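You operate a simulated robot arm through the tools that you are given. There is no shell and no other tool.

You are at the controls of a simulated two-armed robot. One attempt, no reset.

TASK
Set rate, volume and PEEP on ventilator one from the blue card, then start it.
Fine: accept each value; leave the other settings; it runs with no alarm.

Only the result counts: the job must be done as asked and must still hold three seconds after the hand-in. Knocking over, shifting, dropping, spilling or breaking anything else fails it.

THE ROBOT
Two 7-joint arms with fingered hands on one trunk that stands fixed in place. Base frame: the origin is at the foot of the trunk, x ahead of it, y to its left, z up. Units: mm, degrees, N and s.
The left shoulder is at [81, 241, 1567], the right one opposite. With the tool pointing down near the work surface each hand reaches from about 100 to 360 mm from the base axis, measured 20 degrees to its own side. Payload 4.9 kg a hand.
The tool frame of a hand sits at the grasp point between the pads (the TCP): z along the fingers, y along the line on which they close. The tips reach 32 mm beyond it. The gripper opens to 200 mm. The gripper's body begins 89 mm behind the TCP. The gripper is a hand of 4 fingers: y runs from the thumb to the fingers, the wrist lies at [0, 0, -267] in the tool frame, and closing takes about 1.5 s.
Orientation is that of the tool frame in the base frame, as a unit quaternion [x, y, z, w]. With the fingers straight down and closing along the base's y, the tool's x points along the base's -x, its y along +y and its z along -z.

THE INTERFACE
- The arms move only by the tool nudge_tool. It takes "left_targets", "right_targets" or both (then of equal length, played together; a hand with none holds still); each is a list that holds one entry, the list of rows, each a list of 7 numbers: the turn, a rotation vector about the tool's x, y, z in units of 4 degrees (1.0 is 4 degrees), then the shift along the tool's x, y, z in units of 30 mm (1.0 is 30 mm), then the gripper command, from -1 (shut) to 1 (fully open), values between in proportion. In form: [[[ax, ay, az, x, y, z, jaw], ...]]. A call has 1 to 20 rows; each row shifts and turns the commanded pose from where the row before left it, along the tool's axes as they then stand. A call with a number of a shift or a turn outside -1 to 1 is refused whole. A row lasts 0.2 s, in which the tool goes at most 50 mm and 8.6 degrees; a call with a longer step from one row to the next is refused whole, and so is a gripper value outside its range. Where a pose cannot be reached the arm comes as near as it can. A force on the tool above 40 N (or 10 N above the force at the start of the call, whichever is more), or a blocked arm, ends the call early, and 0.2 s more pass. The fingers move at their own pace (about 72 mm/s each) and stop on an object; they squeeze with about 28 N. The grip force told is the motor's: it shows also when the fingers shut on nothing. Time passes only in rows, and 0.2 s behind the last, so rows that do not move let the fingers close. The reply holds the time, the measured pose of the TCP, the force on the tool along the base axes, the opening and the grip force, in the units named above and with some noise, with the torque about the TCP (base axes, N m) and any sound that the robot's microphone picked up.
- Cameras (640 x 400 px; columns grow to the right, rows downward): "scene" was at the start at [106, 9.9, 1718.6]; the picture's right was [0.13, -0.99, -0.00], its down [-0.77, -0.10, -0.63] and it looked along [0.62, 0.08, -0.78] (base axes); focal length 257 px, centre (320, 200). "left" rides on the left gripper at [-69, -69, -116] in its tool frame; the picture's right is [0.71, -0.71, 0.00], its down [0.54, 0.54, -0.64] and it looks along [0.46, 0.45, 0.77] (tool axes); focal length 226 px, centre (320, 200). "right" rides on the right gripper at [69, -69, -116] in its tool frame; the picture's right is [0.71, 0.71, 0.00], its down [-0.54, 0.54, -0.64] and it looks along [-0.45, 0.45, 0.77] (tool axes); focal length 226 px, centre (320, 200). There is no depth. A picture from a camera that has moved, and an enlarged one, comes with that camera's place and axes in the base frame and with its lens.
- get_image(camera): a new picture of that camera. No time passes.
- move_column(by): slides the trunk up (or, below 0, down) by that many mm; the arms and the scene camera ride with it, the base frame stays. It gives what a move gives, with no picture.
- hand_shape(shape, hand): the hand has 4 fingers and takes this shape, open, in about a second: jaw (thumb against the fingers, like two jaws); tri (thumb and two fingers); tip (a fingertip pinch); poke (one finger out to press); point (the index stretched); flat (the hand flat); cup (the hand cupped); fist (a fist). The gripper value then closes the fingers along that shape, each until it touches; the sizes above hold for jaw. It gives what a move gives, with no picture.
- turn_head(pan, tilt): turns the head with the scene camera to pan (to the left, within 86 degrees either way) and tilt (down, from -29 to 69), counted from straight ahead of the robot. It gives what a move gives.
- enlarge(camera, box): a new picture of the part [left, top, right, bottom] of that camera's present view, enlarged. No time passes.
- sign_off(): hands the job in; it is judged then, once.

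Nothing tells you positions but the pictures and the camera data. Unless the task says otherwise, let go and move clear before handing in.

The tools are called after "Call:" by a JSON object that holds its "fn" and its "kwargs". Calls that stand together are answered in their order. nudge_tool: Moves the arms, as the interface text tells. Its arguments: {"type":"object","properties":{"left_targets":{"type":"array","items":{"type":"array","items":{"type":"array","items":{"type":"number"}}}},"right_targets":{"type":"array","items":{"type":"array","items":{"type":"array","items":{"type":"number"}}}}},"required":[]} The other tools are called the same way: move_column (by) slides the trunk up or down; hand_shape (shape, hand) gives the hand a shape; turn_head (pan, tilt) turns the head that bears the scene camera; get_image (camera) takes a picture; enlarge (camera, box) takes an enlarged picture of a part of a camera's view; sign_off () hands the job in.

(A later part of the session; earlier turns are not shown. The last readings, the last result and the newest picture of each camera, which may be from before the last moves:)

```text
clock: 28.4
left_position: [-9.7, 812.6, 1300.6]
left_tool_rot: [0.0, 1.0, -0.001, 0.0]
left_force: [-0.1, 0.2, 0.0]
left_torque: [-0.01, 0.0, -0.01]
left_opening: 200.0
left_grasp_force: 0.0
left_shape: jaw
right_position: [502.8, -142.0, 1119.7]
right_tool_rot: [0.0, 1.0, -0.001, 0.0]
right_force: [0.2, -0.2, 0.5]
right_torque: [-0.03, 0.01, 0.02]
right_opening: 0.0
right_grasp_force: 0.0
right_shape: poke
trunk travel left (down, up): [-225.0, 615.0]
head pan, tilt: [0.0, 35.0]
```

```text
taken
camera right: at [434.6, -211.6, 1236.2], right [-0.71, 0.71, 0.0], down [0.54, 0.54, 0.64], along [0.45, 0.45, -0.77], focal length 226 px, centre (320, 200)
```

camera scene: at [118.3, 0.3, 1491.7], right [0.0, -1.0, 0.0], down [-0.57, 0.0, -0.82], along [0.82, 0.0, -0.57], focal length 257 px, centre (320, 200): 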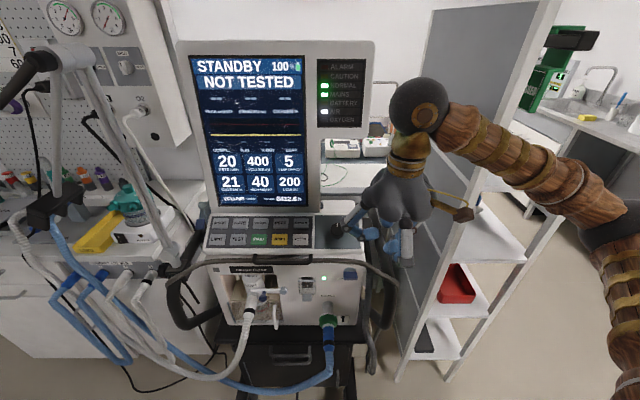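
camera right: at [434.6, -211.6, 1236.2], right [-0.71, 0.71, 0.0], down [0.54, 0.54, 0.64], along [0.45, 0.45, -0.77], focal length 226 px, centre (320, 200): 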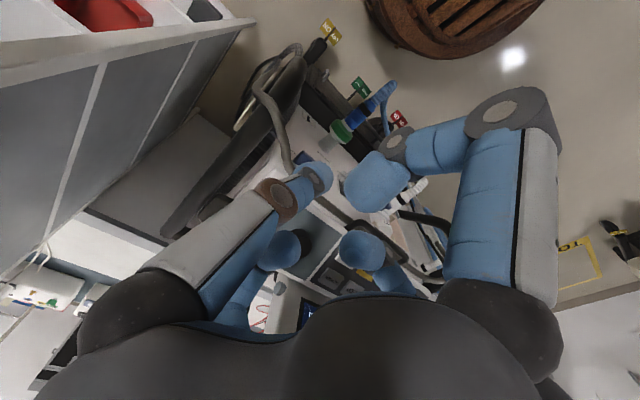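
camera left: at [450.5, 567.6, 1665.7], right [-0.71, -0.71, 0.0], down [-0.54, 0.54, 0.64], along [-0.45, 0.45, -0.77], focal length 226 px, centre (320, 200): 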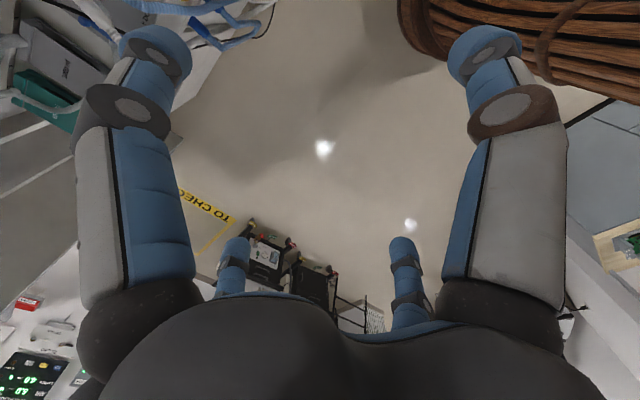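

Call:
{"fn": "enlarge", "kwargs": {"camera": "scene", "box": [195, 200, 355, 300]}}

Call:
{"fn": "enlarge", "kwargs": {"camera": "scene", "box": [320, 150, 480, 290]}}

Call:
{"fn": "enlarge", "kwargs": {"camera": "right", "box": [140, 70, 560, 330]}}

```text
4.00 times, centred on (275, 250) of scene
camera zoom: at [118.3, 0.3, 1491.7], right [0.0, -1.0, 0.0], down [-0.57, 0.0, -0.82], along [0.82, 0.0, -0.57], focal length 1029 px, centre (500, 0)
```

zoom: 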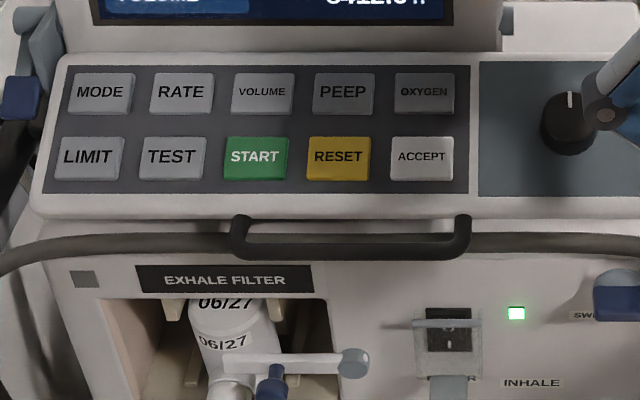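

```text
2.86 times, centred on (400, 220) of scene
camera zoom: at [118.3, 0.3, 1491.7], right [0.0, -1.0, 0.0], down [-0.57, 0.0, -0.82], along [0.82, 0.0, -0.57], focal length 735 px, centre (91, 143)
```

zoom: 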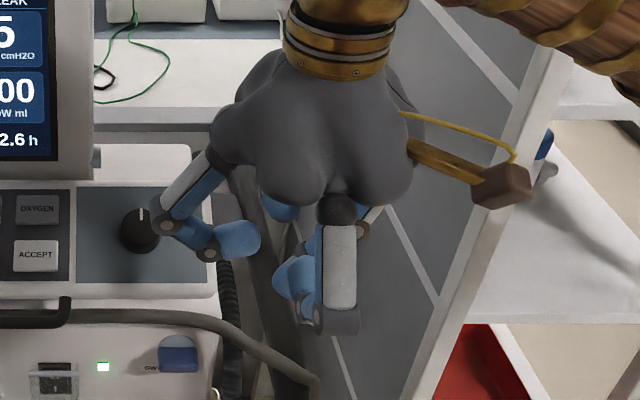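

```text
1.52 times, centred on (350, 200) of right
camera zoom: at [434.6, -211.6, 1236.2], right [-0.71, 0.71, 0.0], down [0.54, 0.54, 0.64], along [0.45, 0.45, -0.77], focal length 344 px, centre (274, 200)
```

zoom: 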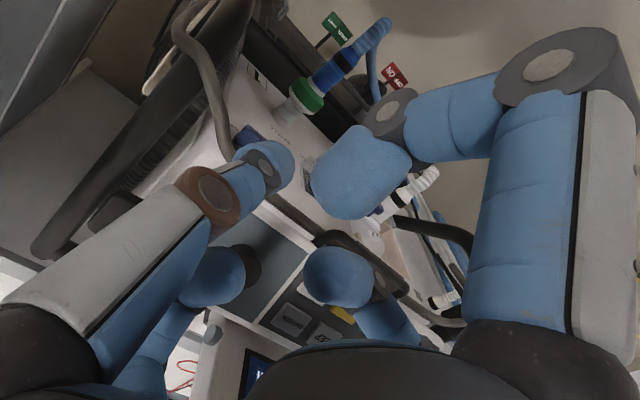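

Call:
{"fn": "nudge_tool", "kwargs": {"right_targets": [[[0, 0, 0, 0, 0, 0, 1], [0, 0, 0, 0, 0, 0, 1], [0, 0, 0, 0, 0, 0, 1], [0, 0, 0, 0, 0, 0, 1]]]}}

Call:
{"fn": "get_image", "kwargs": {"camera": "right"}}

Call:
{"fn": "enlarge", "kwargs": {"camera": "scene", "box": [320, 150, 480, 290]}}

```text
clock: 29.4
left_position: [-8.7, 813.9, 1299.5]
left_tool_rot: [-0.001, 1.0, 0.0, 0.001]
left_force: [-0.8, -0.2, -0.7]
left_torque: [-0.02, -0.02, -0.03]
left_opening: 199.8
left_grasp_force: 0.1
left_shape: jaw
right_position: [501.7, -142.6, 1119.6]
right_tool_rot: [0.0, 1.0, 0.0, 0.0]
right_force: [0.1, -0.2, 0.4]
right_torque: [-0.02, 0.02, 0.0]
right_opening: 0.0
right_grasp_force: 0.1
right_shape: poke
trunk travel left (down, up): [-225.0, 615.0]
head pan, tilt: [0.0, 35.0]
```

```text
taken
camera right: at [434.5, -211.6, 1236.2], right [-0.71, 0.71, 0.0], down [0.54, 0.54, 0.64], along [0.45, 0.45, -0.77], focal length 226 px, centre (320, 200)
```

right: 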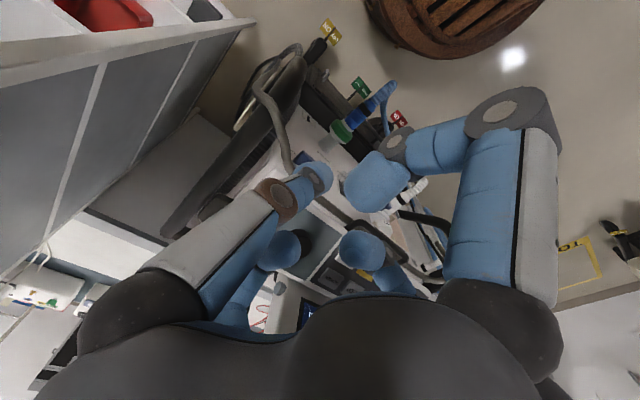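

```text
2.86 times, centred on (400, 220) of scene
camera zoom: at [118.3, 0.3, 1491.7], right [0.0, -1.0, 0.0], down [-0.57, 0.0, -0.82], along [0.82, 0.0, -0.57], focal length 735 px, centre (91, 143)
```

zoom: 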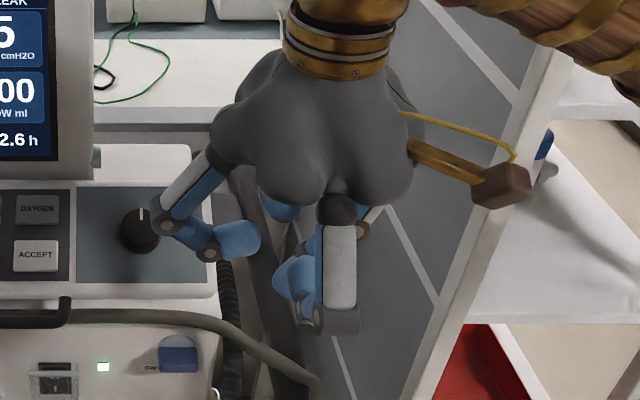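

Call:
{"fn": "enlarge", "kwargs": {"camera": "scene", "box": [352, 210, 432, 260]}}

Call:
{"fn": "turn_head", "kwargs": {"pan": -30, "tilt": 60}}

Call:
{"fn": "get_image", "kwargs": {"camera": "scene"}}

```text
8.00 times, centred on (392, 235) of scene
camera zoom: at [118.3, 0.3, 1491.7], right [0.0, -1.0, 0.0], down [-0.57, 0.0, -0.82], along [0.82, 0.0, -0.57], focal length 2057 px, centre (-256, -80)
```

zoom: 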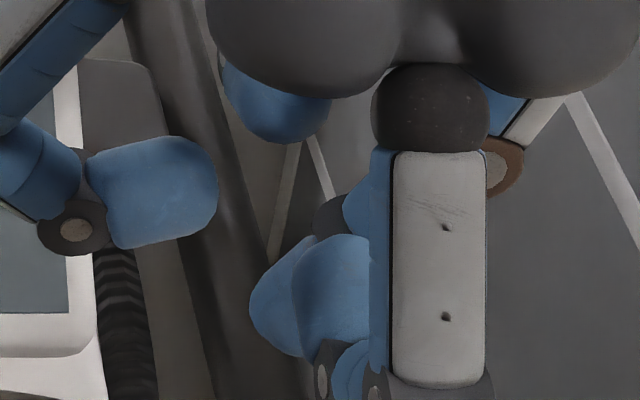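

```text
clock: 30.3
left_position: [-8.4, 813.1, 1300.7]
left_tool_rot: [0.0, 1.0, 0.0, 0.0]
left_force: [-0.4, 0.9, 0.6]
left_torque: [-0.01, -0.01, -0.01]
left_opening: 199.8
left_grasp_force: 0.0
left_shape: jaw
right_position: [503.3, -143.2, 1120.3]
right_tool_rot: [0.0, 1.0, 0.0, 0.0]
right_force: [0.4, 0.6, -0.1]
right_torque: [0.01, -0.03, 0.0]
right_opening: 0.1
right_grasp_force: 0.1
right_shape: poke
trunk travel left (down, up): [-225.0, 615.0]
head pan, tilt: [-30.0, 60.0]
```

```text
taken
camera scene: at [88.0, -33.0, 1457.4], right [-0.5, -0.87, 0.0], down [-0.75, 0.43, -0.5], along [0.43, -0.25, -0.87], focal length 257 px, centre (320, 200)
```

scene: 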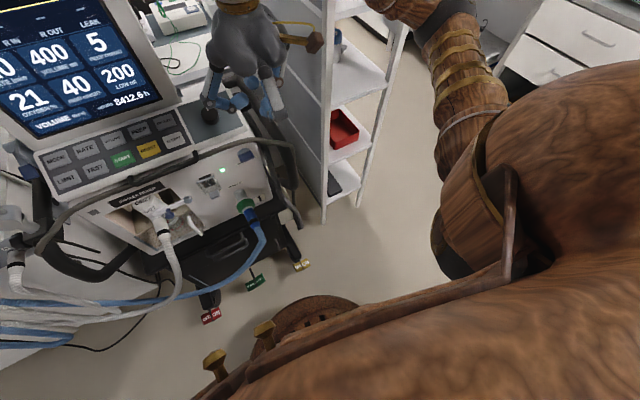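

The poke shape is hard to read in the pictures, so I'll try the point shape and compare.

Call:
{"fn": "hand_shape", "kwargs": {"hand": "right", "shape": "point"}}

Call:
{"fn": "get_image", "kwargs": {"camera": "right"}}

Call:
{"fn": "turn_head", "kwargs": {"pan": -10, "tilt": 35}}

Call:
{"fn": "enlarge", "kwargs": {"camera": "scene", "box": [280, 150, 440, 250]}}

```text
clock: 31.2
left_position: [-8.9, 814.3, 1300.4]
left_tool_rot: [0.0, 1.0, 0.0, 0.0]
left_force: [0.1, 0.0, 0.1]
left_torque: [-0.03, -0.01, -0.02]
left_opening: 199.8
left_grasp_force: 0.3
left_shape: jaw
right_position: [502.6, -142.6, 1119.0]
right_tool_rot: [0.001, 1.0, 0.0, 0.0]
right_force: [0.7, -0.5, -0.3]
right_torque: [0.04, -0.01, 0.01]
right_opening: 195.5
right_grasp_force: 0.0
right_shape: point
trunk travel left (down, up): [-225.0, 615.0]
head pan, tilt: [-30.0, 60.0]
```

```text
taken
camera right: at [434.5, -211.6, 1236.3], right [-0.71, 0.71, 0.0], down [0.54, 0.54, 0.64], along [0.45, 0.45, -0.77], focal length 226 px, centre (320, 200)
```

right: 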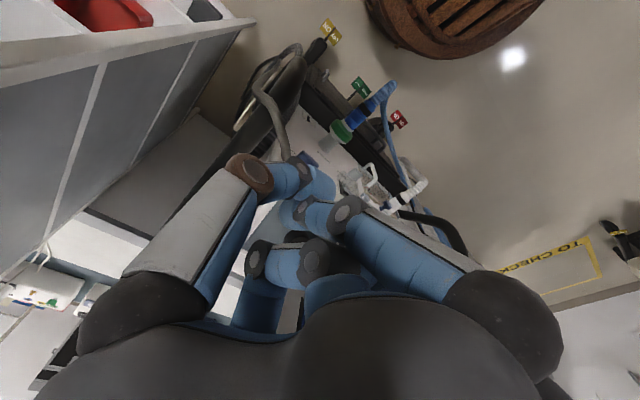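

```text
clock: 32.1
left_position: [-9.0, 812.5, 1301.4]
left_tool_rot: [0.0, 1.0, 0.0, 0.0]
left_force: [-0.8, 0.0, 0.0]
left_torque: [-0.03, 0.01, -0.03]
left_opening: 199.9
left_grasp_force: 0.1
left_shape: jaw
right_position: [503.6, -142.6, 1119.8]
right_tool_rot: [0.0, 1.0, 0.0, 0.0]
right_force: [-0.9, 0.0, -0.6]
right_torque: [0.03, -0.01, 0.01]
right_opening: 195.2
right_grasp_force: 0.1
right_shape: point
trunk travel left (down, up): [-225.0, 615.0]
head pan, tilt: [-10.0, 35.0]
```

```text
4.00 times, centred on (360, 200) of scene
camera zoom: at [116.8, -15.1, 1491.6], right [-0.17, -0.98, 0.0], down [-0.57, 0.1, -0.82], along [0.81, -0.14, -0.57], focal length 1029 px, centre (160, 200)
```

zoom: 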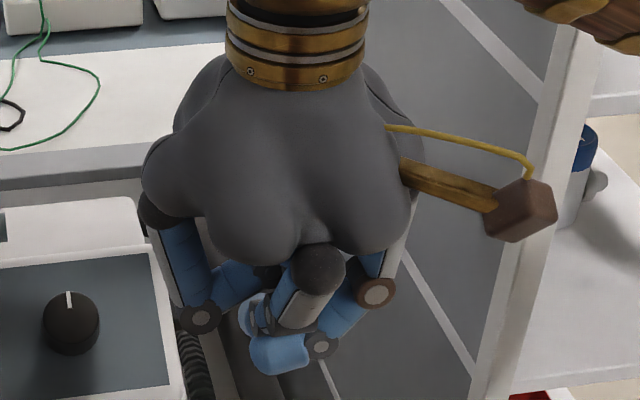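

Call:
{"fn": "nudge_tool", "kwargs": {"right_targets": [[[0, 0, 0, 0, 0, 0, 1], [0, 0, 0, 0, 0, 0, 1], [0, 0, 0, 0, 0, 0, 1], [0, 0, 0, 0, 0, 0, 1]]]}}

Call:
{"fn": "get_image", "kwargs": {"camera": "right"}}

Call:
{"fn": "enlarge", "kwargs": {"camera": "scene", "box": [280, 150, 440, 250]}}

```text
clock: 33.1
left_position: [-8.6, 812.6, 1300.8]
left_tool_rot: [0.0, 1.0, 0.001, 0.0]
left_force: [0.2, 0.7, -0.2]
left_torque: [-0.01, -0.07, -0.01]
left_opening: 199.8
left_grasp_force: 0.1
left_shape: jaw
right_position: [502.4, -142.5, 1119.9]
right_tool_rot: [0.0, 1.0, 0.0, -0.001]
right_force: [-0.5, 0.4, 0.2]
right_torque: [0.0, 0.01, 0.01]
right_opening: 195.6
right_grasp_force: 0.0
right_shape: point
trunk travel left (down, up): [-225.0, 615.0]
head pan, tilt: [-10.0, 35.0]
```

```text
taken
camera right: at [434.5, -211.6, 1236.2], right [-0.71, 0.71, 0.0], down [0.54, 0.54, 0.64], along [0.45, 0.45, -0.77], focal length 226 px, centre (320, 200)
```

right: 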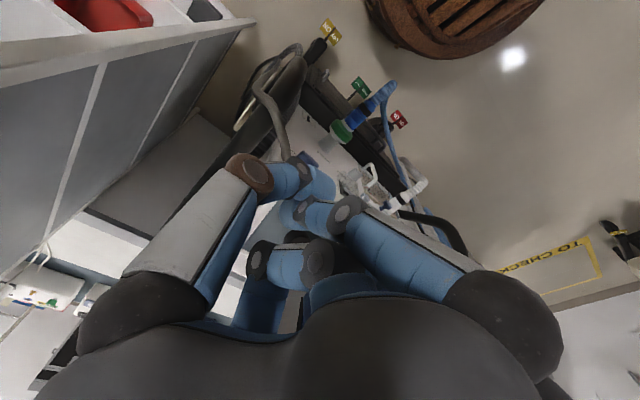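

```text
4.00 times, centred on (360, 200) of scene
camera zoom: at [116.9, -15.0, 1491.7], right [-0.17, -0.98, 0.0], down [-0.56, 0.1, -0.82], along [0.81, -0.14, -0.57], focal length 1029 px, centre (160, 200)
```

zoom: 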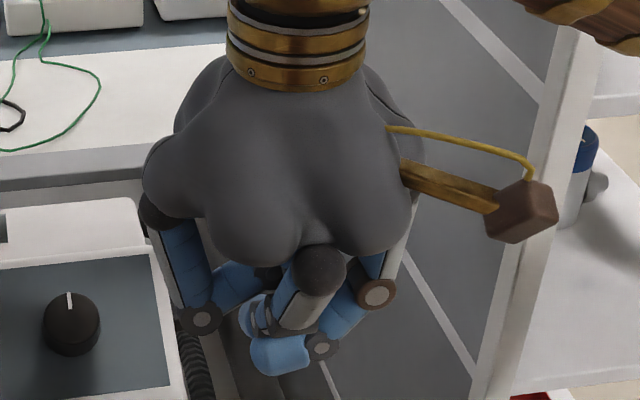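

Call:
{"fn": "hand_shape", "kwargs": {"hand": "right", "shape": "tip"}}

Call:
{"fn": "get_image", "kwargs": {"camera": "right"}}

Call:
{"fn": "enlarge", "kwargs": {"camera": "scene", "box": [280, 150, 440, 250]}}

Call:
{"fn": "nudge_tool", "kwargs": {"right_targets": [[[0, 0, 0, 0, 0, 0, -1], [0, 0, 0, 0, 0, 0, -1], [0, 0, 0, 0, 0, 0, -1], [0, 0, 0, 0, 0, 0, -1], [0, 0, 0, 0, 0, 0, -1], [0, 0, 0, 0, 0, 0, -1], [0, 0, 0, 0, 0, 0, -1], [0, 0, 0, 0, 0, 0, -1]]]}}

Call:
{"fn": "get_image", "kwargs": {"camera": "right"}}

Call:
{"fn": "enlarge", "kwargs": {"camera": "scene", "box": [280, 150, 440, 250]}}

```text
clock: 34.0
left_position: [-9.6, 812.3, 1300.3]
left_tool_rot: [0.0, 1.0, 0.0, 0.0]
left_force: [-0.7, -0.3, 0.1]
left_torque: [0.01, 0.03, 0.01]
left_opening: 200.1
left_grasp_force: 0.1
left_shape: jaw
right_position: [502.0, -142.6, 1120.3]
right_tool_rot: [0.0, 1.0, 0.0, 0.0]
right_force: [-0.1, 0.1, 0.3]
right_torque: [0.02, -0.02, 0.01]
right_opening: 200.1
right_grasp_force: 0.2
right_shape: tip
trunk travel left (down, up): [-225.0, 615.0]
head pan, tilt: [-10.0, 35.0]
```

```text
taken
camera right: at [434.5, -211.6, 1236.3], right [-0.71, 0.71, 0.0], down [0.54, 0.54, 0.64], along [0.45, 0.45, -0.77], focal length 226 px, centre (320, 200)
```

right: 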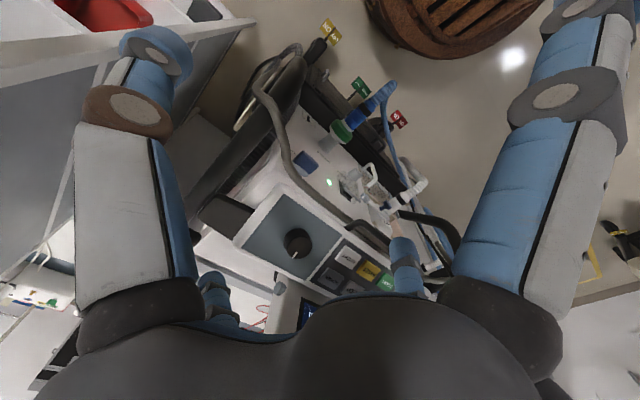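

```text
4.00 times, centred on (360, 200) of scene
camera zoom: at [116.9, -15.0, 1491.7], right [-0.17, -0.98, 0.0], down [-0.56, 0.1, -0.82], along [0.81, -0.14, -0.57], focal length 1029 px, centre (160, 200)
```

zoom: 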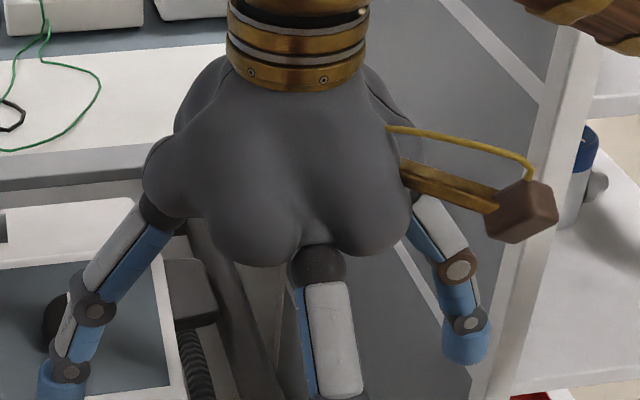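

```text
clock: 35.8
left_position: [-9.6, 813.4, 1300.3]
left_tool_rot: [0.001, 1.0, 0.0, 0.0]
left_force: [-0.4, -0.2, -0.1]
left_torque: [0.02, 0.0, 0.02]
left_opening: 199.7
left_grasp_force: 0.0
left_shape: jaw
right_position: [503.1, -142.4, 1120.4]
right_tool_rot: [0.0, 1.0, 0.0, 0.0]
right_force: [0.3, -0.5, -0.1]
right_torque: [0.02, -0.02, -0.03]
right_opening: 0.1
right_grasp_force: 23.6
right_shape: tip
trunk travel left (down, up): [-225.0, 615.0]
head pan, tilt: [-10.0, 35.0]
```

```text
taken
camera right: at [434.5, -211.6, 1236.2], right [-0.71, 0.71, 0.0], down [0.54, 0.54, 0.64], along [0.45, 0.45, -0.77], focal length 226 px, centre (320, 200)
```

right: 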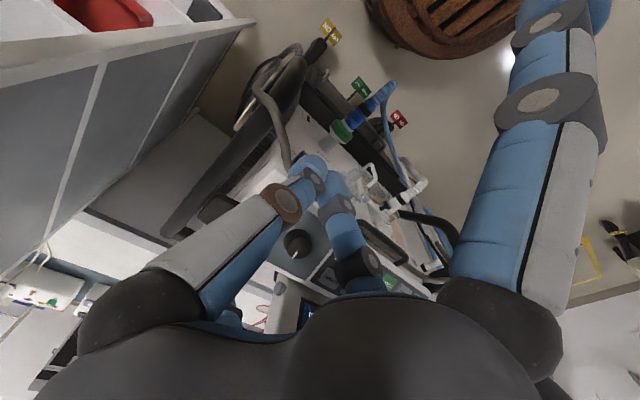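

```text
4.00 times, centred on (360, 200) of scene
camera zoom: at [116.9, -15.0, 1491.7], right [-0.17, -0.98, 0.0], down [-0.56, 0.1, -0.82], along [0.81, -0.14, -0.57], focal length 1029 px, centre (160, 200)
```

zoom: 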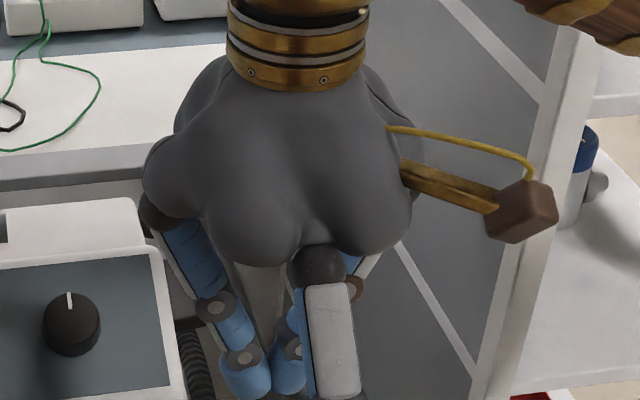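

The tip shape pinches with two fingers but splays the other two wide. I'll test how jaw and tri look when closed to about knob width (≈36 mm), in free air.

Call:
{"fn": "hand_shape", "kwargs": {"hand": "right", "shape": "jaw"}}

Call:
{"fn": "nudge_tool", "kwargs": {"right_targets": [[[0, 0, 0, 0, 0, 0, -0.6], [0, 0, 0, 0, 0, 0, -0.6], [0, 0, 0, 0, 0, 0, -0.6], [0, 0, 0, 0, 0, 0, -0.6], [0, 0, 0, 0, 0, 0, -0.6], [0, 0, 0, 0, 0, 0, -0.6], [0, 0, 0, 0, 0, 0, -0.6]]]}}

Call:
{"fn": "get_image", "kwargs": {"camera": "right"}}

Call:
{"fn": "enlarge", "kwargs": {"camera": "scene", "box": [280, 150, 440, 250]}}

Call:
{"fn": "hand_shape", "kwargs": {"hand": "right", "shape": "tri"}}

Call:
{"fn": "nudge_tool", "kwargs": {"right_targets": [[[0, 0, 0, 0, 0, 0, -0.6], [0, 0, 0, 0, 0, 0, -0.6], [0, 0, 0, 0, 0, 0, -0.6], [0, 0, 0, 0, 0, 0, -0.6], [0, 0, 0, 0, 0, 0, -0.6], [0, 0, 0, 0, 0, 0, -0.6], [0, 0, 0, 0, 0, 0, -0.6]]]}}

Call:
{"fn": "get_image", "kwargs": {"camera": "right"}}

Call:
{"fn": "enlarge", "kwargs": {"camera": "scene", "box": [280, 150, 440, 250]}}

```text
clock: 36.7
left_position: [-9.2, 813.2, 1301.0]
left_tool_rot: [0.001, 1.0, -0.001, 0.001]
left_force: [-0.2, -0.6, -0.4]
left_torque: [0.0, -0.02, -0.01]
left_opening: 200.1
left_grasp_force: 0.0
left_shape: jaw
right_position: [502.5, -141.8, 1118.6]
right_tool_rot: [0.0, 1.0, -0.001, 0.0]
right_force: [0.2, 0.3, 0.5]
right_torque: [-0.04, 0.0, -0.03]
right_opening: 200.0
right_grasp_force: 0.0
right_shape: jaw
trunk travel left (down, up): [-225.0, 615.0]
head pan, tilt: [-10.0, 35.0]
```

```text
clock: 38.3
left_position: [-9.3, 812.9, 1300.8]
left_tool_rot: [0.0, 1.0, 0.0, 0.001]
left_force: [0.1, 0.9, 0.6]
left_torque: [0.01, -0.03, 0.02]
left_opening: 199.8
left_grasp_force: 0.0
left_shape: jaw
right_position: [503.2, -142.7, 1120.2]
right_tool_rot: [0.0, 1.0, 0.001, 0.0]
right_force: [-0.1, -0.1, 0.6]
right_torque: [0.0, -0.01, -0.01]
right_opening: 40.2
right_grasp_force: 0.0
right_shape: jaw
trunk travel left (down, up): [-225.0, 615.0]
head pan, tilt: [-10.0, 35.0]
```

```text
taken
camera right: at [434.5, -211.6, 1236.2], right [-0.71, 0.71, 0.0], down [0.54, 0.54, 0.64], along [0.45, 0.45, -0.77], focal length 226 px, centre (320, 200)
```

right: 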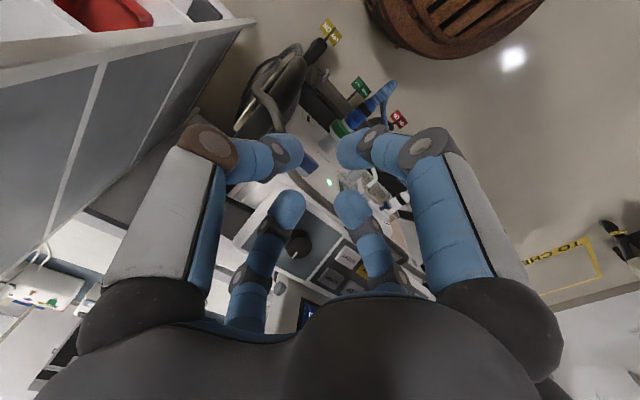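

```text
4.00 times, centred on (360, 200) of scene
camera zoom: at [116.9, -15.0, 1491.7], right [-0.17, -0.98, 0.0], down [-0.56, 0.1, -0.82], along [0.81, -0.14, -0.57], focal length 1029 px, centre (160, 200)
```

zoom: 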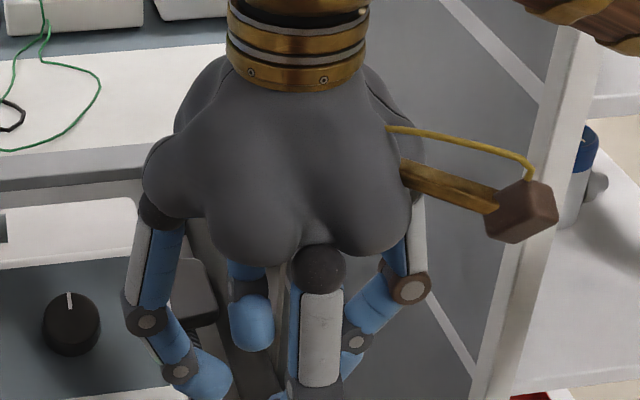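

```text
clock: 39.2
left_position: [-10.4, 812.0, 1300.2]
left_tool_rot: [-0.001, 1.0, -0.001, 0.0]
left_force: [-0.2, 0.9, 0.5]
left_torque: [0.0, -0.01, 0.0]
left_opening: 200.2
left_grasp_force: 0.0
left_shape: jaw
right_position: [503.9, -142.4, 1120.4]
right_tool_rot: [0.0, 1.0, -0.001, 0.0]
right_force: [0.1, -0.5, 0.7]
right_torque: [0.02, 0.04, 0.02]
right_opening: 200.0
right_grasp_force: 0.0
right_shape: tri
trunk travel left (down, up): [-225.0, 615.0]
head pan, tilt: [-10.0, 35.0]
```

```text
clock: 40.8
left_position: [-10.5, 812.0, 1300.9]
left_tool_rot: [0.0, 1.0, 0.0, 0.0]
left_force: [-0.2, 0.9, 0.5]
left_torque: [0.0, 0.01, -0.01]
left_opening: 199.8
left_grasp_force: 0.0
left_shape: jaw
right_position: [502.7, -142.9, 1119.4]
right_tool_rot: [0.0, 1.0, 0.0, 0.0]
right_force: [0.6, -0.8, -0.5]
right_torque: [0.02, -0.03, -0.01]
right_opening: 40.2
right_grasp_force: 0.0
right_shape: tri
trunk travel left (down, up): [-225.0, 615.0]
head pan, tilt: [-10.0, 35.0]
```

```text
taken
camera right: at [434.5, -211.6, 1236.2], right [-0.71, 0.71, 0.0], down [0.54, 0.54, 0.64], along [0.45, 0.45, -0.77], focal length 226 px, centre (320, 200)
```

right: 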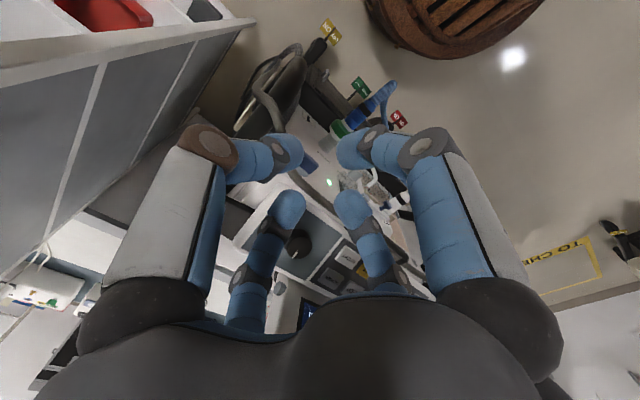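

```text
4.00 times, centred on (360, 200) of scene
camera zoom: at [116.9, -15.0, 1491.7], right [-0.17, -0.98, 0.0], down [-0.56, 0.1, -0.82], along [0.81, -0.14, -0.57], focal length 1029 px, centre (160, 200)
```

zoom: 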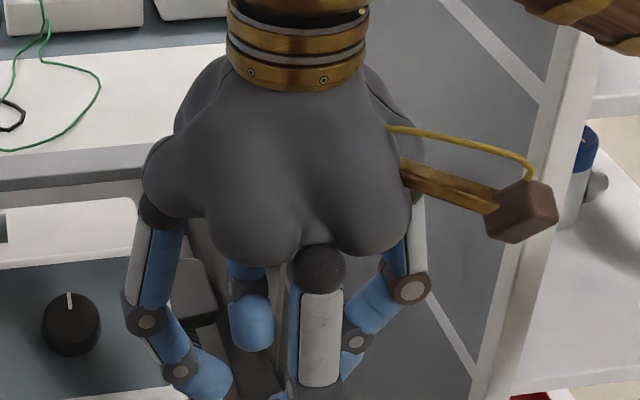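

Jaw closes all four fingers evenly around the axis, which suits the knob; poke leaves one fingertip about 35 mm past the TCP for the keys. I'll return to poke, bring the hand in front of the keypad and tilt it 28° to square up with the sloped panel.

Call:
{"fn": "hand_shape", "kwargs": {"hand": "right", "shape": "poke"}}

Call:
{"fn": "nudge_tool", "kwargs": {"right_targets": [[[0, 0, 0, -0.18, 0.95, -0.1, 1], [0, 0, 0, -0.18, 0.95, -0.1, 1], [0, 0, 0, -0.18, 0.95, -0.1, 1], [0, 0, 0, -0.18, 0.95, -0.1, 1], [0, 0, 0, -0.18, 0.95, -0.1, 1], [0, 0, 0, -0.18, 0.95, -0.1, 1], [0, 0, 0, -0.18, 0.95, -0.1, 1], [0, -1, 0, 0, 0, 0, 1], [0, -1, 0, 0, 0, 0, 1], [0, -1, 0, 0, 0, 0, 1], [0, -1, 0, 0, 0, 0, 1], [0, -1, 0, 0, 0, 0, 1], [0, -1, 0, 0, 0, 0, 1], [0, -1, 0, 0, 0, 0, 1]]]}}

Call:
{"fn": "turn_head", "kwargs": {"pan": 0, "tilt": 35}}

Call:
{"fn": "get_image", "kwargs": {"camera": "scene"}}

Call:
{"fn": "get_image", "kwargs": {"camera": "right"}}

```text
clock: 41.7
left_position: [-10.1, 813.5, 1300.2]
left_tool_rot: [0.0, 1.0, 0.0, 0.0]
left_force: [-0.2, -0.6, 0.6]
left_torque: [0.02, 0.01, 0.0]
left_opening: 199.7
left_grasp_force: 0.0
left_shape: jaw
right_position: [503.4, -142.7, 1119.5]
right_tool_rot: [0.0, 1.0, 0.0, 0.0]
right_force: [0.9, 0.1, -0.4]
right_torque: [0.01, -0.01, 0.0]
right_opening: 0.3
right_grasp_force: 0.0
right_shape: poke
trunk travel left (down, up): [-225.0, 615.0]
head pan, tilt: [-10.0, 35.0]
```

```text
clock: 44.7
left_position: [-10.9, 811.8, 1300.3]
left_tool_rot: [0.0, 1.0, 0.0, 0.0]
left_force: [-0.1, -0.3, 0.1]
left_torque: [0.03, -0.01, -0.03]
left_opening: 199.9
left_grasp_force: 0.0
left_shape: jaw
right_position: [539.7, 56.9, 1141.5]
right_tool_rot: [0.0, 0.97, 0.0, 0.241]
right_force: [-0.1, 0.3, -0.7]
right_torque: [-0.04, 0.02, -0.03]
right_opening: 0.1
right_grasp_force: 0.0
right_shape: poke
trunk travel left (down, up): [-225.0, 615.0]
head pan, tilt: [-10.0, 35.0]
```

```text
clock: 45.4
left_position: [-9.7, 813.7, 1300.3]
left_tool_rot: [0.0, 1.0, 0.0, 0.0]
left_force: [-0.3, 0.6, -0.3]
left_torque: [0.0, 0.03, -0.04]
left_opening: 199.9
left_grasp_force: 0.0
left_shape: jaw
right_position: [539.8, 56.1, 1140.3]
right_tool_rot: [0.0, 0.97, -0.001, 0.241]
right_force: [0.3, -0.8, 0.0]
right_torque: [-0.03, -0.01, 0.02]
right_opening: 0.0
right_grasp_force: 0.1
right_shape: poke
trunk travel left (down, up): [-225.0, 615.0]
head pan, tilt: [0.0, 35.0]
```

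```text
taken
camera scene: at [118.4, 0.3, 1491.6], right [0.0, -1.0, 0.0], down [-0.57, 0.0, -0.82], along [0.82, 0.0, -0.57], focal length 257 px, centre (320, 200)
```

scene: 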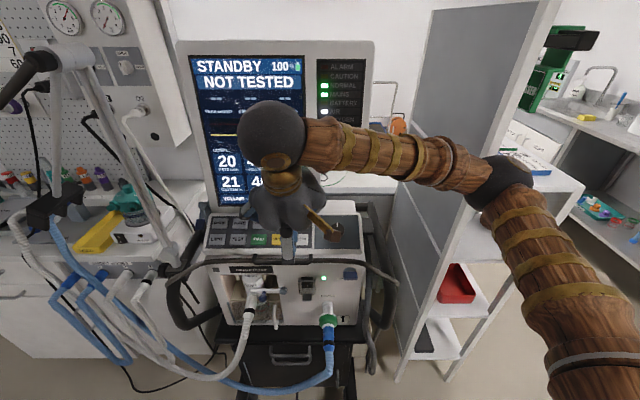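

```text
taken
camera right: at [426.0, -12.1, 1211.3], right [-0.62, 0.71, -0.33], down [0.18, 0.54, 0.82], along [0.76, 0.45, -0.46], focal length 226 px, centre (320, 200)
```

right: 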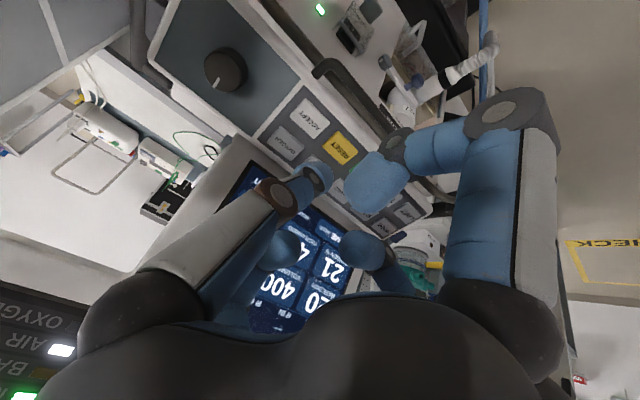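

The tilt came out as intended (tool z ≈ [0.47, 0, −0.88]). Now I'll bring the fingertip to about 30 mm above the RATE key (≈[670, 223, 1027]) and check alignment with both cameras.

Call:
{"fn": "nudge_tool", "kwargs": {"right_targets": [[[0, 0, 0, -0.31, 0.928, 0, 1], [0, 0, 0, -0.31, 0.928, 0, 1], [0, 0, 0, -0.31, 0.928, 0, 1], [0, 0, 0, -0.31, 0.928, 0, 1], [0, 0, 0, -0.31, 0.928, 0, 1], [0, 0, 0, -0.31, 0.928, 0, 1], [0, 0, 0, 0, 0, 0.8, 1], [0, 0, 0, 0, 0, 0.8, 1], [0, 0, 0, 0, 0, 0.8, 1], [0, 0, 0, 0, 0, 0.6, 1]]]}}

Call:
{"fn": "get_image", "kwargs": {"camera": "scene"}}

Call:
{"fn": "get_image", "kwargs": {"camera": "right"}}

Call:
{"fn": "enlarge", "kwargs": {"camera": "scene", "box": [195, 190, 355, 290]}}

```text
clock: 47.6
left_position: [-8.8, 813.2, 1301.8]
left_tool_rot: [0.001, 1.0, 0.0, 0.0]
left_force: [-0.3, 0.1, 0.1]
left_torque: [-0.02, 0.02, 0.0]
left_opening: 199.6
left_grasp_force: 0.1
left_shape: jaw
right_position: [632.4, 225.3, 1086.9]
right_tool_rot: [0.002, 0.97, 0.0, 0.242]
right_force: [0.6, 0.5, -0.3]
right_torque: [0.01, -0.02, 0.02]
right_opening: 0.1
right_grasp_force: 0.1
right_shape: poke
trunk travel left (down, up): [-225.0, 615.0]
head pan, tilt: [0.0, 35.0]
```

```text
taken
camera scene: at [118.9, 0.1, 1491.7], right [0.0, -1.0, 0.0], down [-0.57, 0.0, -0.82], along [0.82, 0.0, -0.57], focal length 257 px, centre (320, 200)
```

scene: 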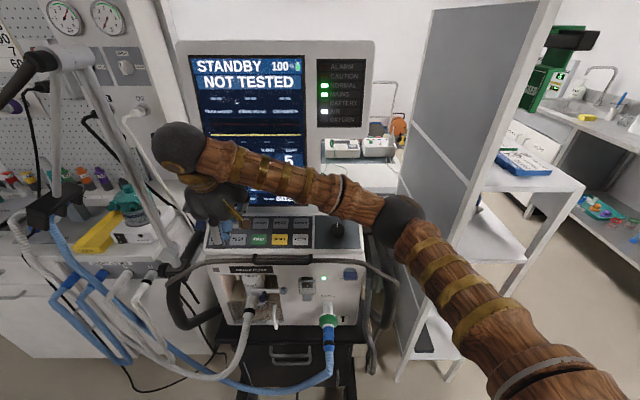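

```text
taken
camera right: at [518.1, 154.8, 1157.1], right [-0.62, 0.71, -0.33], down [0.18, 0.54, 0.82], along [0.76, 0.45, -0.46], focal length 226 px, centre (320, 200)
```

right: 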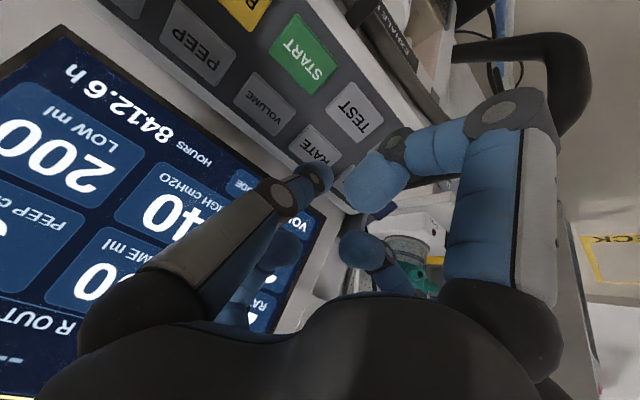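

```text
4.00 times, centred on (275, 240) of scene
camera zoom: at [118.9, 0.1, 1491.7], right [0.0, -1.0, 0.0], down [-0.57, 0.0, -0.82], along [0.82, 0.0, -0.57], focal length 1029 px, centre (500, 40)
```

zoom: 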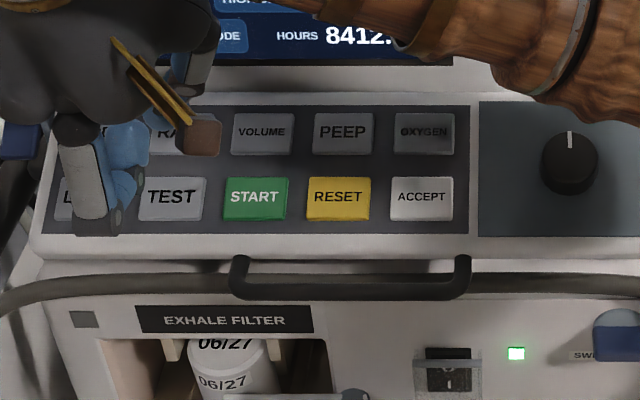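

Call:
{"fn": "enlarge", "kwargs": {"camera": "right", "box": [240, 90, 400, 220]}}

```text
3.08 times, centred on (320, 155) of right
camera zoom: at [518.1, 154.8, 1157.1], right [-0.62, 0.71, -0.33], down [0.18, 0.54, 0.82], along [0.76, 0.45, -0.46], focal length 696 px, centre (320, 338)
```

zoom: 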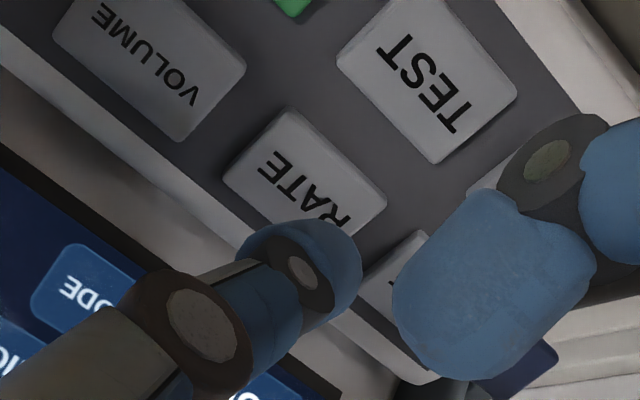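

Alignment over RATE agrees within ~2 mm. I'll descend along the tool axis in small steps watching the force.

Call:
{"fn": "nudge_tool", "kwargs": {"right_targets": [[[0, 0, 0, 0, 0, 0.3, 1], [0, 0, 0, 0, 0, 0.3, 1], [0, 0, 0, 0, 0, 0.2, 1]]]}}

Call:
{"fn": "enlarge", "kwargs": {"camera": "right", "box": [240, 90, 400, 220]}}

Call:
{"fn": "enlarge", "kwargs": {"camera": "scene", "box": [195, 190, 275, 240]}}

```text
clock: 48.4
left_position: [-9.9, 814.2, 1301.8]
left_tool_rot: [0.0, 1.0, 0.0, 0.0]
left_force: [0.3, -0.4, -0.3]
left_torque: [-0.02, 0.01, -0.01]
left_opening: 200.0
left_grasp_force: 0.1
left_shape: jaw
right_position: [642.1, 223.3, 1066.2]
right_tool_rot: [-0.001, 0.971, 0.0, 0.241]
right_force: [-0.9, -0.9, -1.0]
right_torque: [0.01, 0.02, -0.01]
right_opening: 0.1
right_grasp_force: 0.0
right_shape: poke
trunk travel left (down, up): [-225.0, 615.0]
head pan, tilt: [0.0, 35.0]
```

```text
3.08 times, centred on (320, 155) of right
camera zoom: at [528.6, 154.6, 1136.7], right [-0.62, 0.71, -0.33], down [0.18, 0.54, 0.82], along [0.76, 0.45, -0.46], focal length 696 px, centre (320, 338)
```

zoom: 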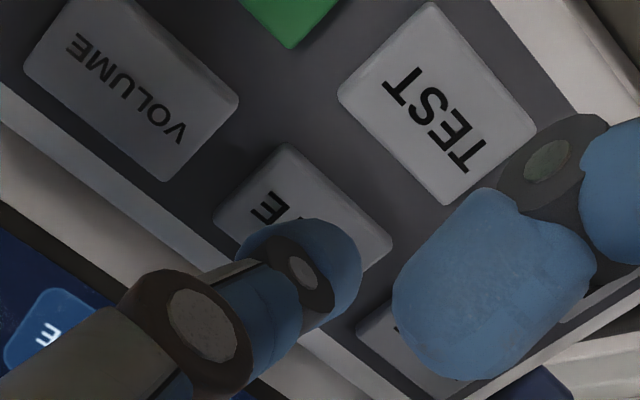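

```text
8.00 times, centred on (235, 215) of scene
camera zoom: at [118.2, 0.5, 1491.7], right [0.0, -1.0, 0.0], down [-0.57, 0.0, -0.82], along [0.82, 0.0, -0.57], focal length 2057 px, centre (1000, 80)
```

zoom: 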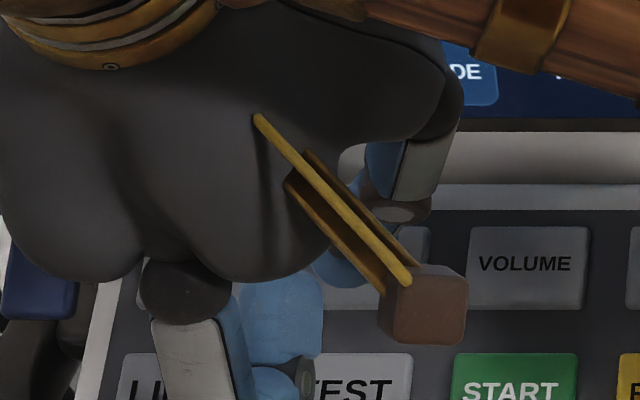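

Call:
{"fn": "nudge_tool", "kwargs": {"right_targets": [[[0, 0, 0, 0, 0, 0.15, 1], [0, 0, 0, 0, 0, 0.1, 1], [0, 0, 0, 0, 0, 0, 1]]]}}

Call:
{"fn": "enlarge", "kwargs": {"camera": "right", "box": [240, 90, 400, 220]}}

```text
clock: 49.2
left_position: [-10.2, 813.0, 1300.7]
left_tool_rot: [0.0, 1.0, 0.0, -0.001]
left_force: [-1.0, 0.7, -0.3]
left_torque: [-0.02, 0.01, 0.01]
left_opening: 200.0
left_grasp_force: 0.1
left_shape: jaw
right_position: [646.9, 223.8, 1059.5]
right_tool_rot: [0.001, 0.971, -0.001, 0.241]
right_force: [-0.1, 0.3, -0.7]
right_torque: [0.0, 0.01, -0.01]
right_opening: 0.0
right_grasp_force: 0.0
right_shape: poke
trunk travel left (down, up): [-225.0, 615.0]
head pan, tilt: [0.0, 35.0]
```

```text
3.08 times, centred on (320, 155) of right
camera zoom: at [532.4, 154.3, 1130.1], right [-0.62, 0.71, -0.33], down [0.18, 0.54, 0.82], along [0.76, 0.45, -0.46], focal length 696 px, centre (320, 338)
```

zoom: 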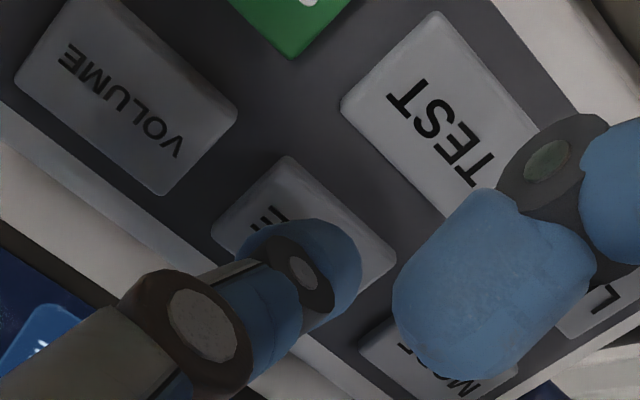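

Call:
{"fn": "nudge_tool", "kwargs": {"right_targets": [[[0, 0, 0, 0, 0, 0.1, 1], [0, 0, 0, 0, 0, 0.1, 1], [0, 0, 0, 0, 0, 0, 1]]]}}

Call:
{"fn": "enlarge", "kwargs": {"camera": "scene", "box": [175, 40, 375, 165]}}

```text
clock: 50.0
left_position: [-10.1, 813.7, 1299.9]
left_tool_rot: [0.0, 1.0, 0.0, 0.0]
left_force: [-0.4, 0.4, 0.2]
left_torque: [0.0, -0.01, -0.03]
left_opening: 199.8
left_grasp_force: 0.0
left_shape: jaw
right_position: [649.8, 224.0, 1055.6]
right_tool_rot: [0.0, 0.97, 0.0, 0.242]
right_force: [-0.1, 0.2, 0.2]
right_torque: [0.01, -0.03, 0.01]
right_opening: 0.0
right_grasp_force: 0.2
right_shape: poke
trunk travel left (down, up): [-225.0, 615.0]
head pan, tilt: [0.0, 35.0]
```

```text
3.20 times, centred on (275, 102) of scene
camera zoom: at [118.2, 0.4, 1491.7], right [0.0, -1.0, 0.0], down [-0.57, 0.0, -0.82], along [0.82, 0.0, -0.57], focal length 823 px, centre (464, 512)
```

zoom: 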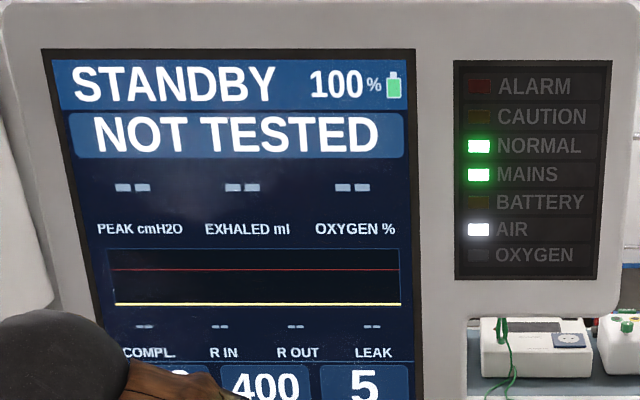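

Call:
{"fn": "nudge_tool", "kwargs": {"right_targets": [[[0, 0, 0, 0, 0, 0.1, 1], [0, 0, 0, 0, 0, 0, 1]]]}}

Call:
{"fn": "nudge_tool", "kwargs": {"right_targets": [[[0, 0, 0, 0, 0, 0.1, 1], [0, 0, 0, 0, 0, 0, 1]]]}}

Call:
{"fn": "enlarge", "kwargs": {"camera": "right", "box": [240, 90, 400, 220]}}

```text
clock: 50.6
left_position: [-10.4, 813.1, 1299.7]
left_tool_rot: [0.0, 1.0, 0.0, 0.0]
left_force: [-0.1, 0.5, 0.0]
left_torque: [-0.03, 0.0, 0.01]
left_opening: 200.0
left_grasp_force: 0.0
left_shape: jaw
right_position: [649.3, 223.7, 1052.1]
right_tool_rot: [0.0, 0.97, 0.0, 0.242]
right_force: [-1.6, 0.0, 4.8]
right_torque: [-0.04, -0.02, 0.0]
right_opening: 0.1
right_grasp_force: 0.0
right_shape: poke
trunk travel left (down, up): [-225.0, 615.0]
head pan, tilt: [0.0, 35.0]
heard: click
```

```text
clock: 51.2
left_position: [-11.2, 814.1, 1301.4]
left_tool_rot: [0.0, 1.0, -0.001, -0.001]
left_force: [0.3, 0.0, 0.9]
left_torque: [0.0, 0.01, 0.0]
left_opening: 200.1
left_grasp_force: 0.2
left_shape: jaw
right_position: [651.7, 223.2, 1050.0]
right_tool_rot: [0.0, 0.97, 0.0, 0.242]
right_force: [-2.4, -0.2, 12.1]
right_torque: [-0.03, -0.11, -0.01]
right_opening: 0.0
right_grasp_force: 0.1
right_shape: poke
trunk travel left (down, up): [-225.0, 615.0]
head pan, tilt: [0.0, 35.0]
```

```text
3.08 times, centred on (320, 155) of right
camera zoom: at [537.1, 154.2, 1120.7], right [-0.62, 0.71, -0.33], down [0.18, 0.54, 0.82], along [0.76, 0.45, -0.46], focal length 696 px, centre (320, 338)
```

zoom: 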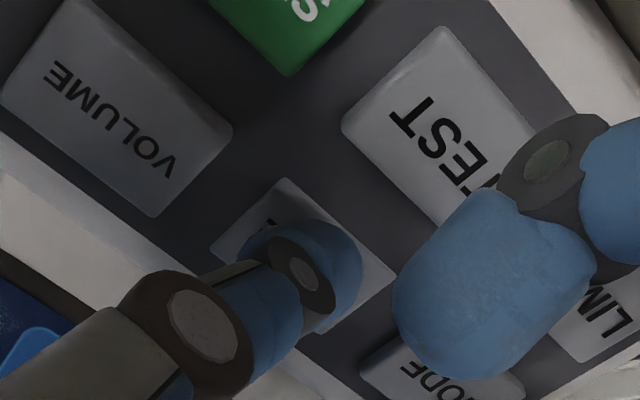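

A click was heard at TCP ≈[650, 224, 1052], so RATE is pressed. I'll back off and read the screen.

Call:
{"fn": "nudge_tool", "kwargs": {"right_targets": [[[0, 0, 0, 0, 0, -0.5, 1], [0, 0, 0, 0, 0, -1, 1], [0, 0, 0, 0, 0, -1, 1], [0, 0, 0, 0, -1, -1, 1], [0, 0, 0, 0, -1, 0, 1], [0, 0, 0, 0, -1, 0, 1], [0, 0, 0, 0, -1, 0, 1], [0, 0, 0, 0, -1, 0, 1], [0, 0, 0, 0, -1, 0, 1], [0, 0, 0, 0, -1, 0, 1], [0, 0, 0, 0, -1, 0, 1], [0, 0, 0, 0, -1, 0, 1]]]}}

Call:
{"fn": "get_image", "kwargs": {"camera": "scene"}}

Call:
{"fn": "enlarge", "kwargs": {"camera": "scene", "box": [175, 100, 335, 220]}}

```text
clock: 53.8
left_position: [-9.9, 810.8, 1301.4]
left_tool_rot: [-0.001, 1.0, 0.001, 0.001]
left_force: [0.1, 0.2, 0.6]
left_torque: [0.0, -0.02, 0.01]
left_opening: 199.7
left_grasp_force: 0.1
left_shape: jaw
right_position: [604.3, -48.0, 1141.9]
right_tool_rot: [-0.001, 0.97, 0.002, 0.242]
right_force: [0.0, -0.2, 1.1]
right_torque: [0.01, -0.05, 0.02]
right_opening: 0.0
right_grasp_force: 0.0
right_shape: poke
trunk travel left (down, up): [-225.0, 615.0]
head pan, tilt: [0.0, 35.0]
```

```text
taken
camera scene: at [117.9, -1.5, 1491.7], right [0.0, -1.0, 0.0], down [-0.57, 0.0, -0.82], along [0.82, 0.0, -0.57], focal length 257 px, centre (320, 200)
```

scene: 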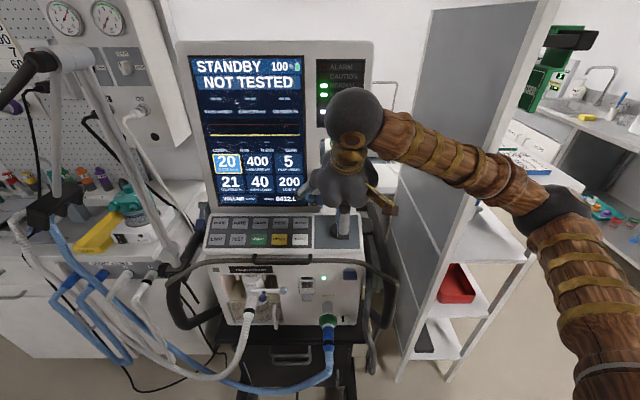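

```text
3.33 times, centred on (255, 160) of scene
camera zoom: at [117.9, -1.5, 1491.7], right [0.0, -1.0, 0.0], down [-0.57, 0.0, -0.82], along [0.82, 0.0, -0.57], focal length 857 px, centre (537, 333)
```

zoom: 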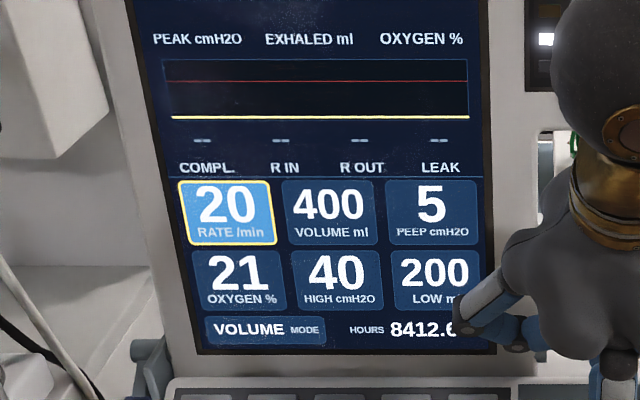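

RATE is now highlighted. Next I'll switch to jaw at half opening and line up over the knob.

Call:
{"fn": "hand_shape", "kwargs": {"hand": "right", "shape": "jaw"}}

Call:
{"fn": "nudge_tool", "kwargs": {"right_targets": [[[0, 0, 0, 0.45, 0.06, 0, -0.1], [0, 0, 0, 0.45, 0.07, 0, -0.1], [0, 0, 0, 0, 0, 0, -0.1], [0, 0, 0, 0, 0, 0, -0.1]]]}}

Call:
{"fn": "get_image", "kwargs": {"camera": "right"}}

Call:
{"fn": "enlarge", "kwargs": {"camera": "scene", "box": [260, 150, 420, 270]}}

```text
clock: 54.7
left_position: [-10.3, 812.9, 1300.2]
left_tool_rot: [0.0, 1.0, -0.001, 0.0]
left_force: [-0.3, 0.2, 0.7]
left_torque: [0.0, 0.0, 0.03]
left_opening: 199.9
left_grasp_force: 0.1
left_shape: jaw
right_position: [603.9, -45.2, 1143.0]
right_tool_rot: [0.0, 0.97, 0.0, 0.242]
right_force: [-0.1, -0.7, -0.1]
right_torque: [-0.01, -0.01, -0.03]
right_opening: 199.9
right_grasp_force: 0.1
right_shape: jaw
trunk travel left (down, up): [-225.0, 615.0]
head pan, tilt: [0.0, 35.0]
```

```text
clock: 55.7
left_position: [-10.6, 812.7, 1299.7]
left_tool_rot: [0.0, 1.0, 0.0, 0.0]
left_force: [0.2, 0.5, 0.9]
left_torque: [-0.01, 0.0, -0.01]
left_opening: 199.9
left_grasp_force: 0.0
left_shape: jaw
right_position: [580.1, -42.5, 1129.9]
right_tool_rot: [0.0, 0.97, 0.0, 0.242]
right_force: [0.3, 0.1, 0.3]
right_torque: [0.01, 0.01, -0.01]
right_opening: 90.2
right_grasp_force: 0.0
right_shape: jaw
trunk travel left (down, up): [-225.0, 615.0]
head pan, tilt: [0.0, 35.0]
```

```text
taken
camera right: at [464.9, -111.1, 1199.8], right [-0.62, 0.71, -0.33], down [0.18, 0.54, 0.82], along [0.76, 0.45, -0.46], focal length 226 px, centre (320, 200)
```

right: 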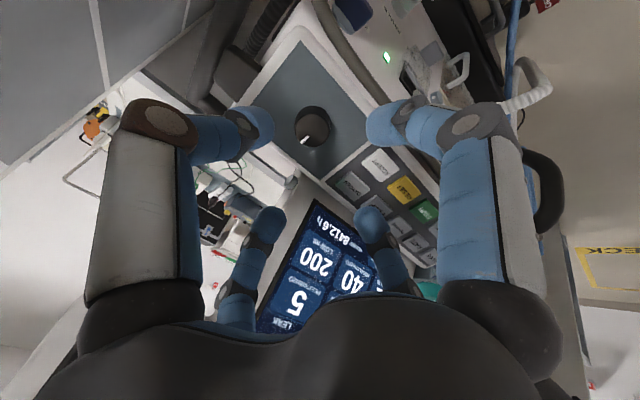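

```text
3.33 times, centred on (340, 210) of scene
camera zoom: at [118.2, 0.4, 1491.7], right [0.0, -1.0, 0.0], down [-0.57, 0.0, -0.82], along [0.82, 0.0, -0.57], focal length 857 px, centre (253, 167)
```

zoom: 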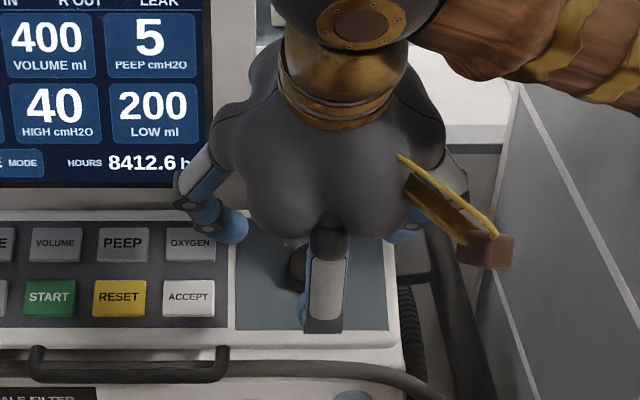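

Call:
{"fn": "enlarge", "kwargs": {"camera": "right", "box": [240, 80, 400, 180]}}

```text
4.00 times, centred on (320, 130) of right
camera zoom: at [464.9, -111.1, 1199.8], right [-0.62, 0.71, -0.33], down [0.18, 0.54, 0.82], along [0.76, 0.45, -0.46], focal length 904 px, centre (320, 480)
```

zoom: 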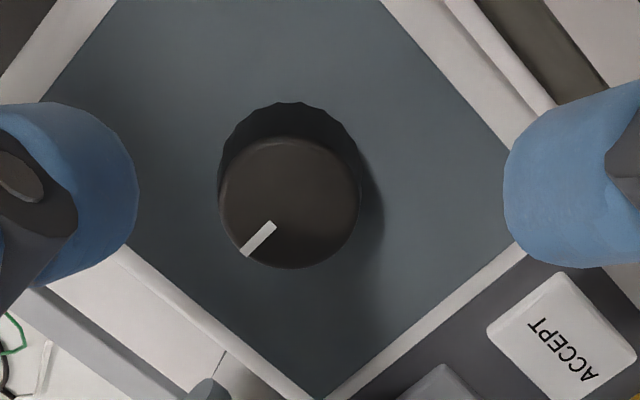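

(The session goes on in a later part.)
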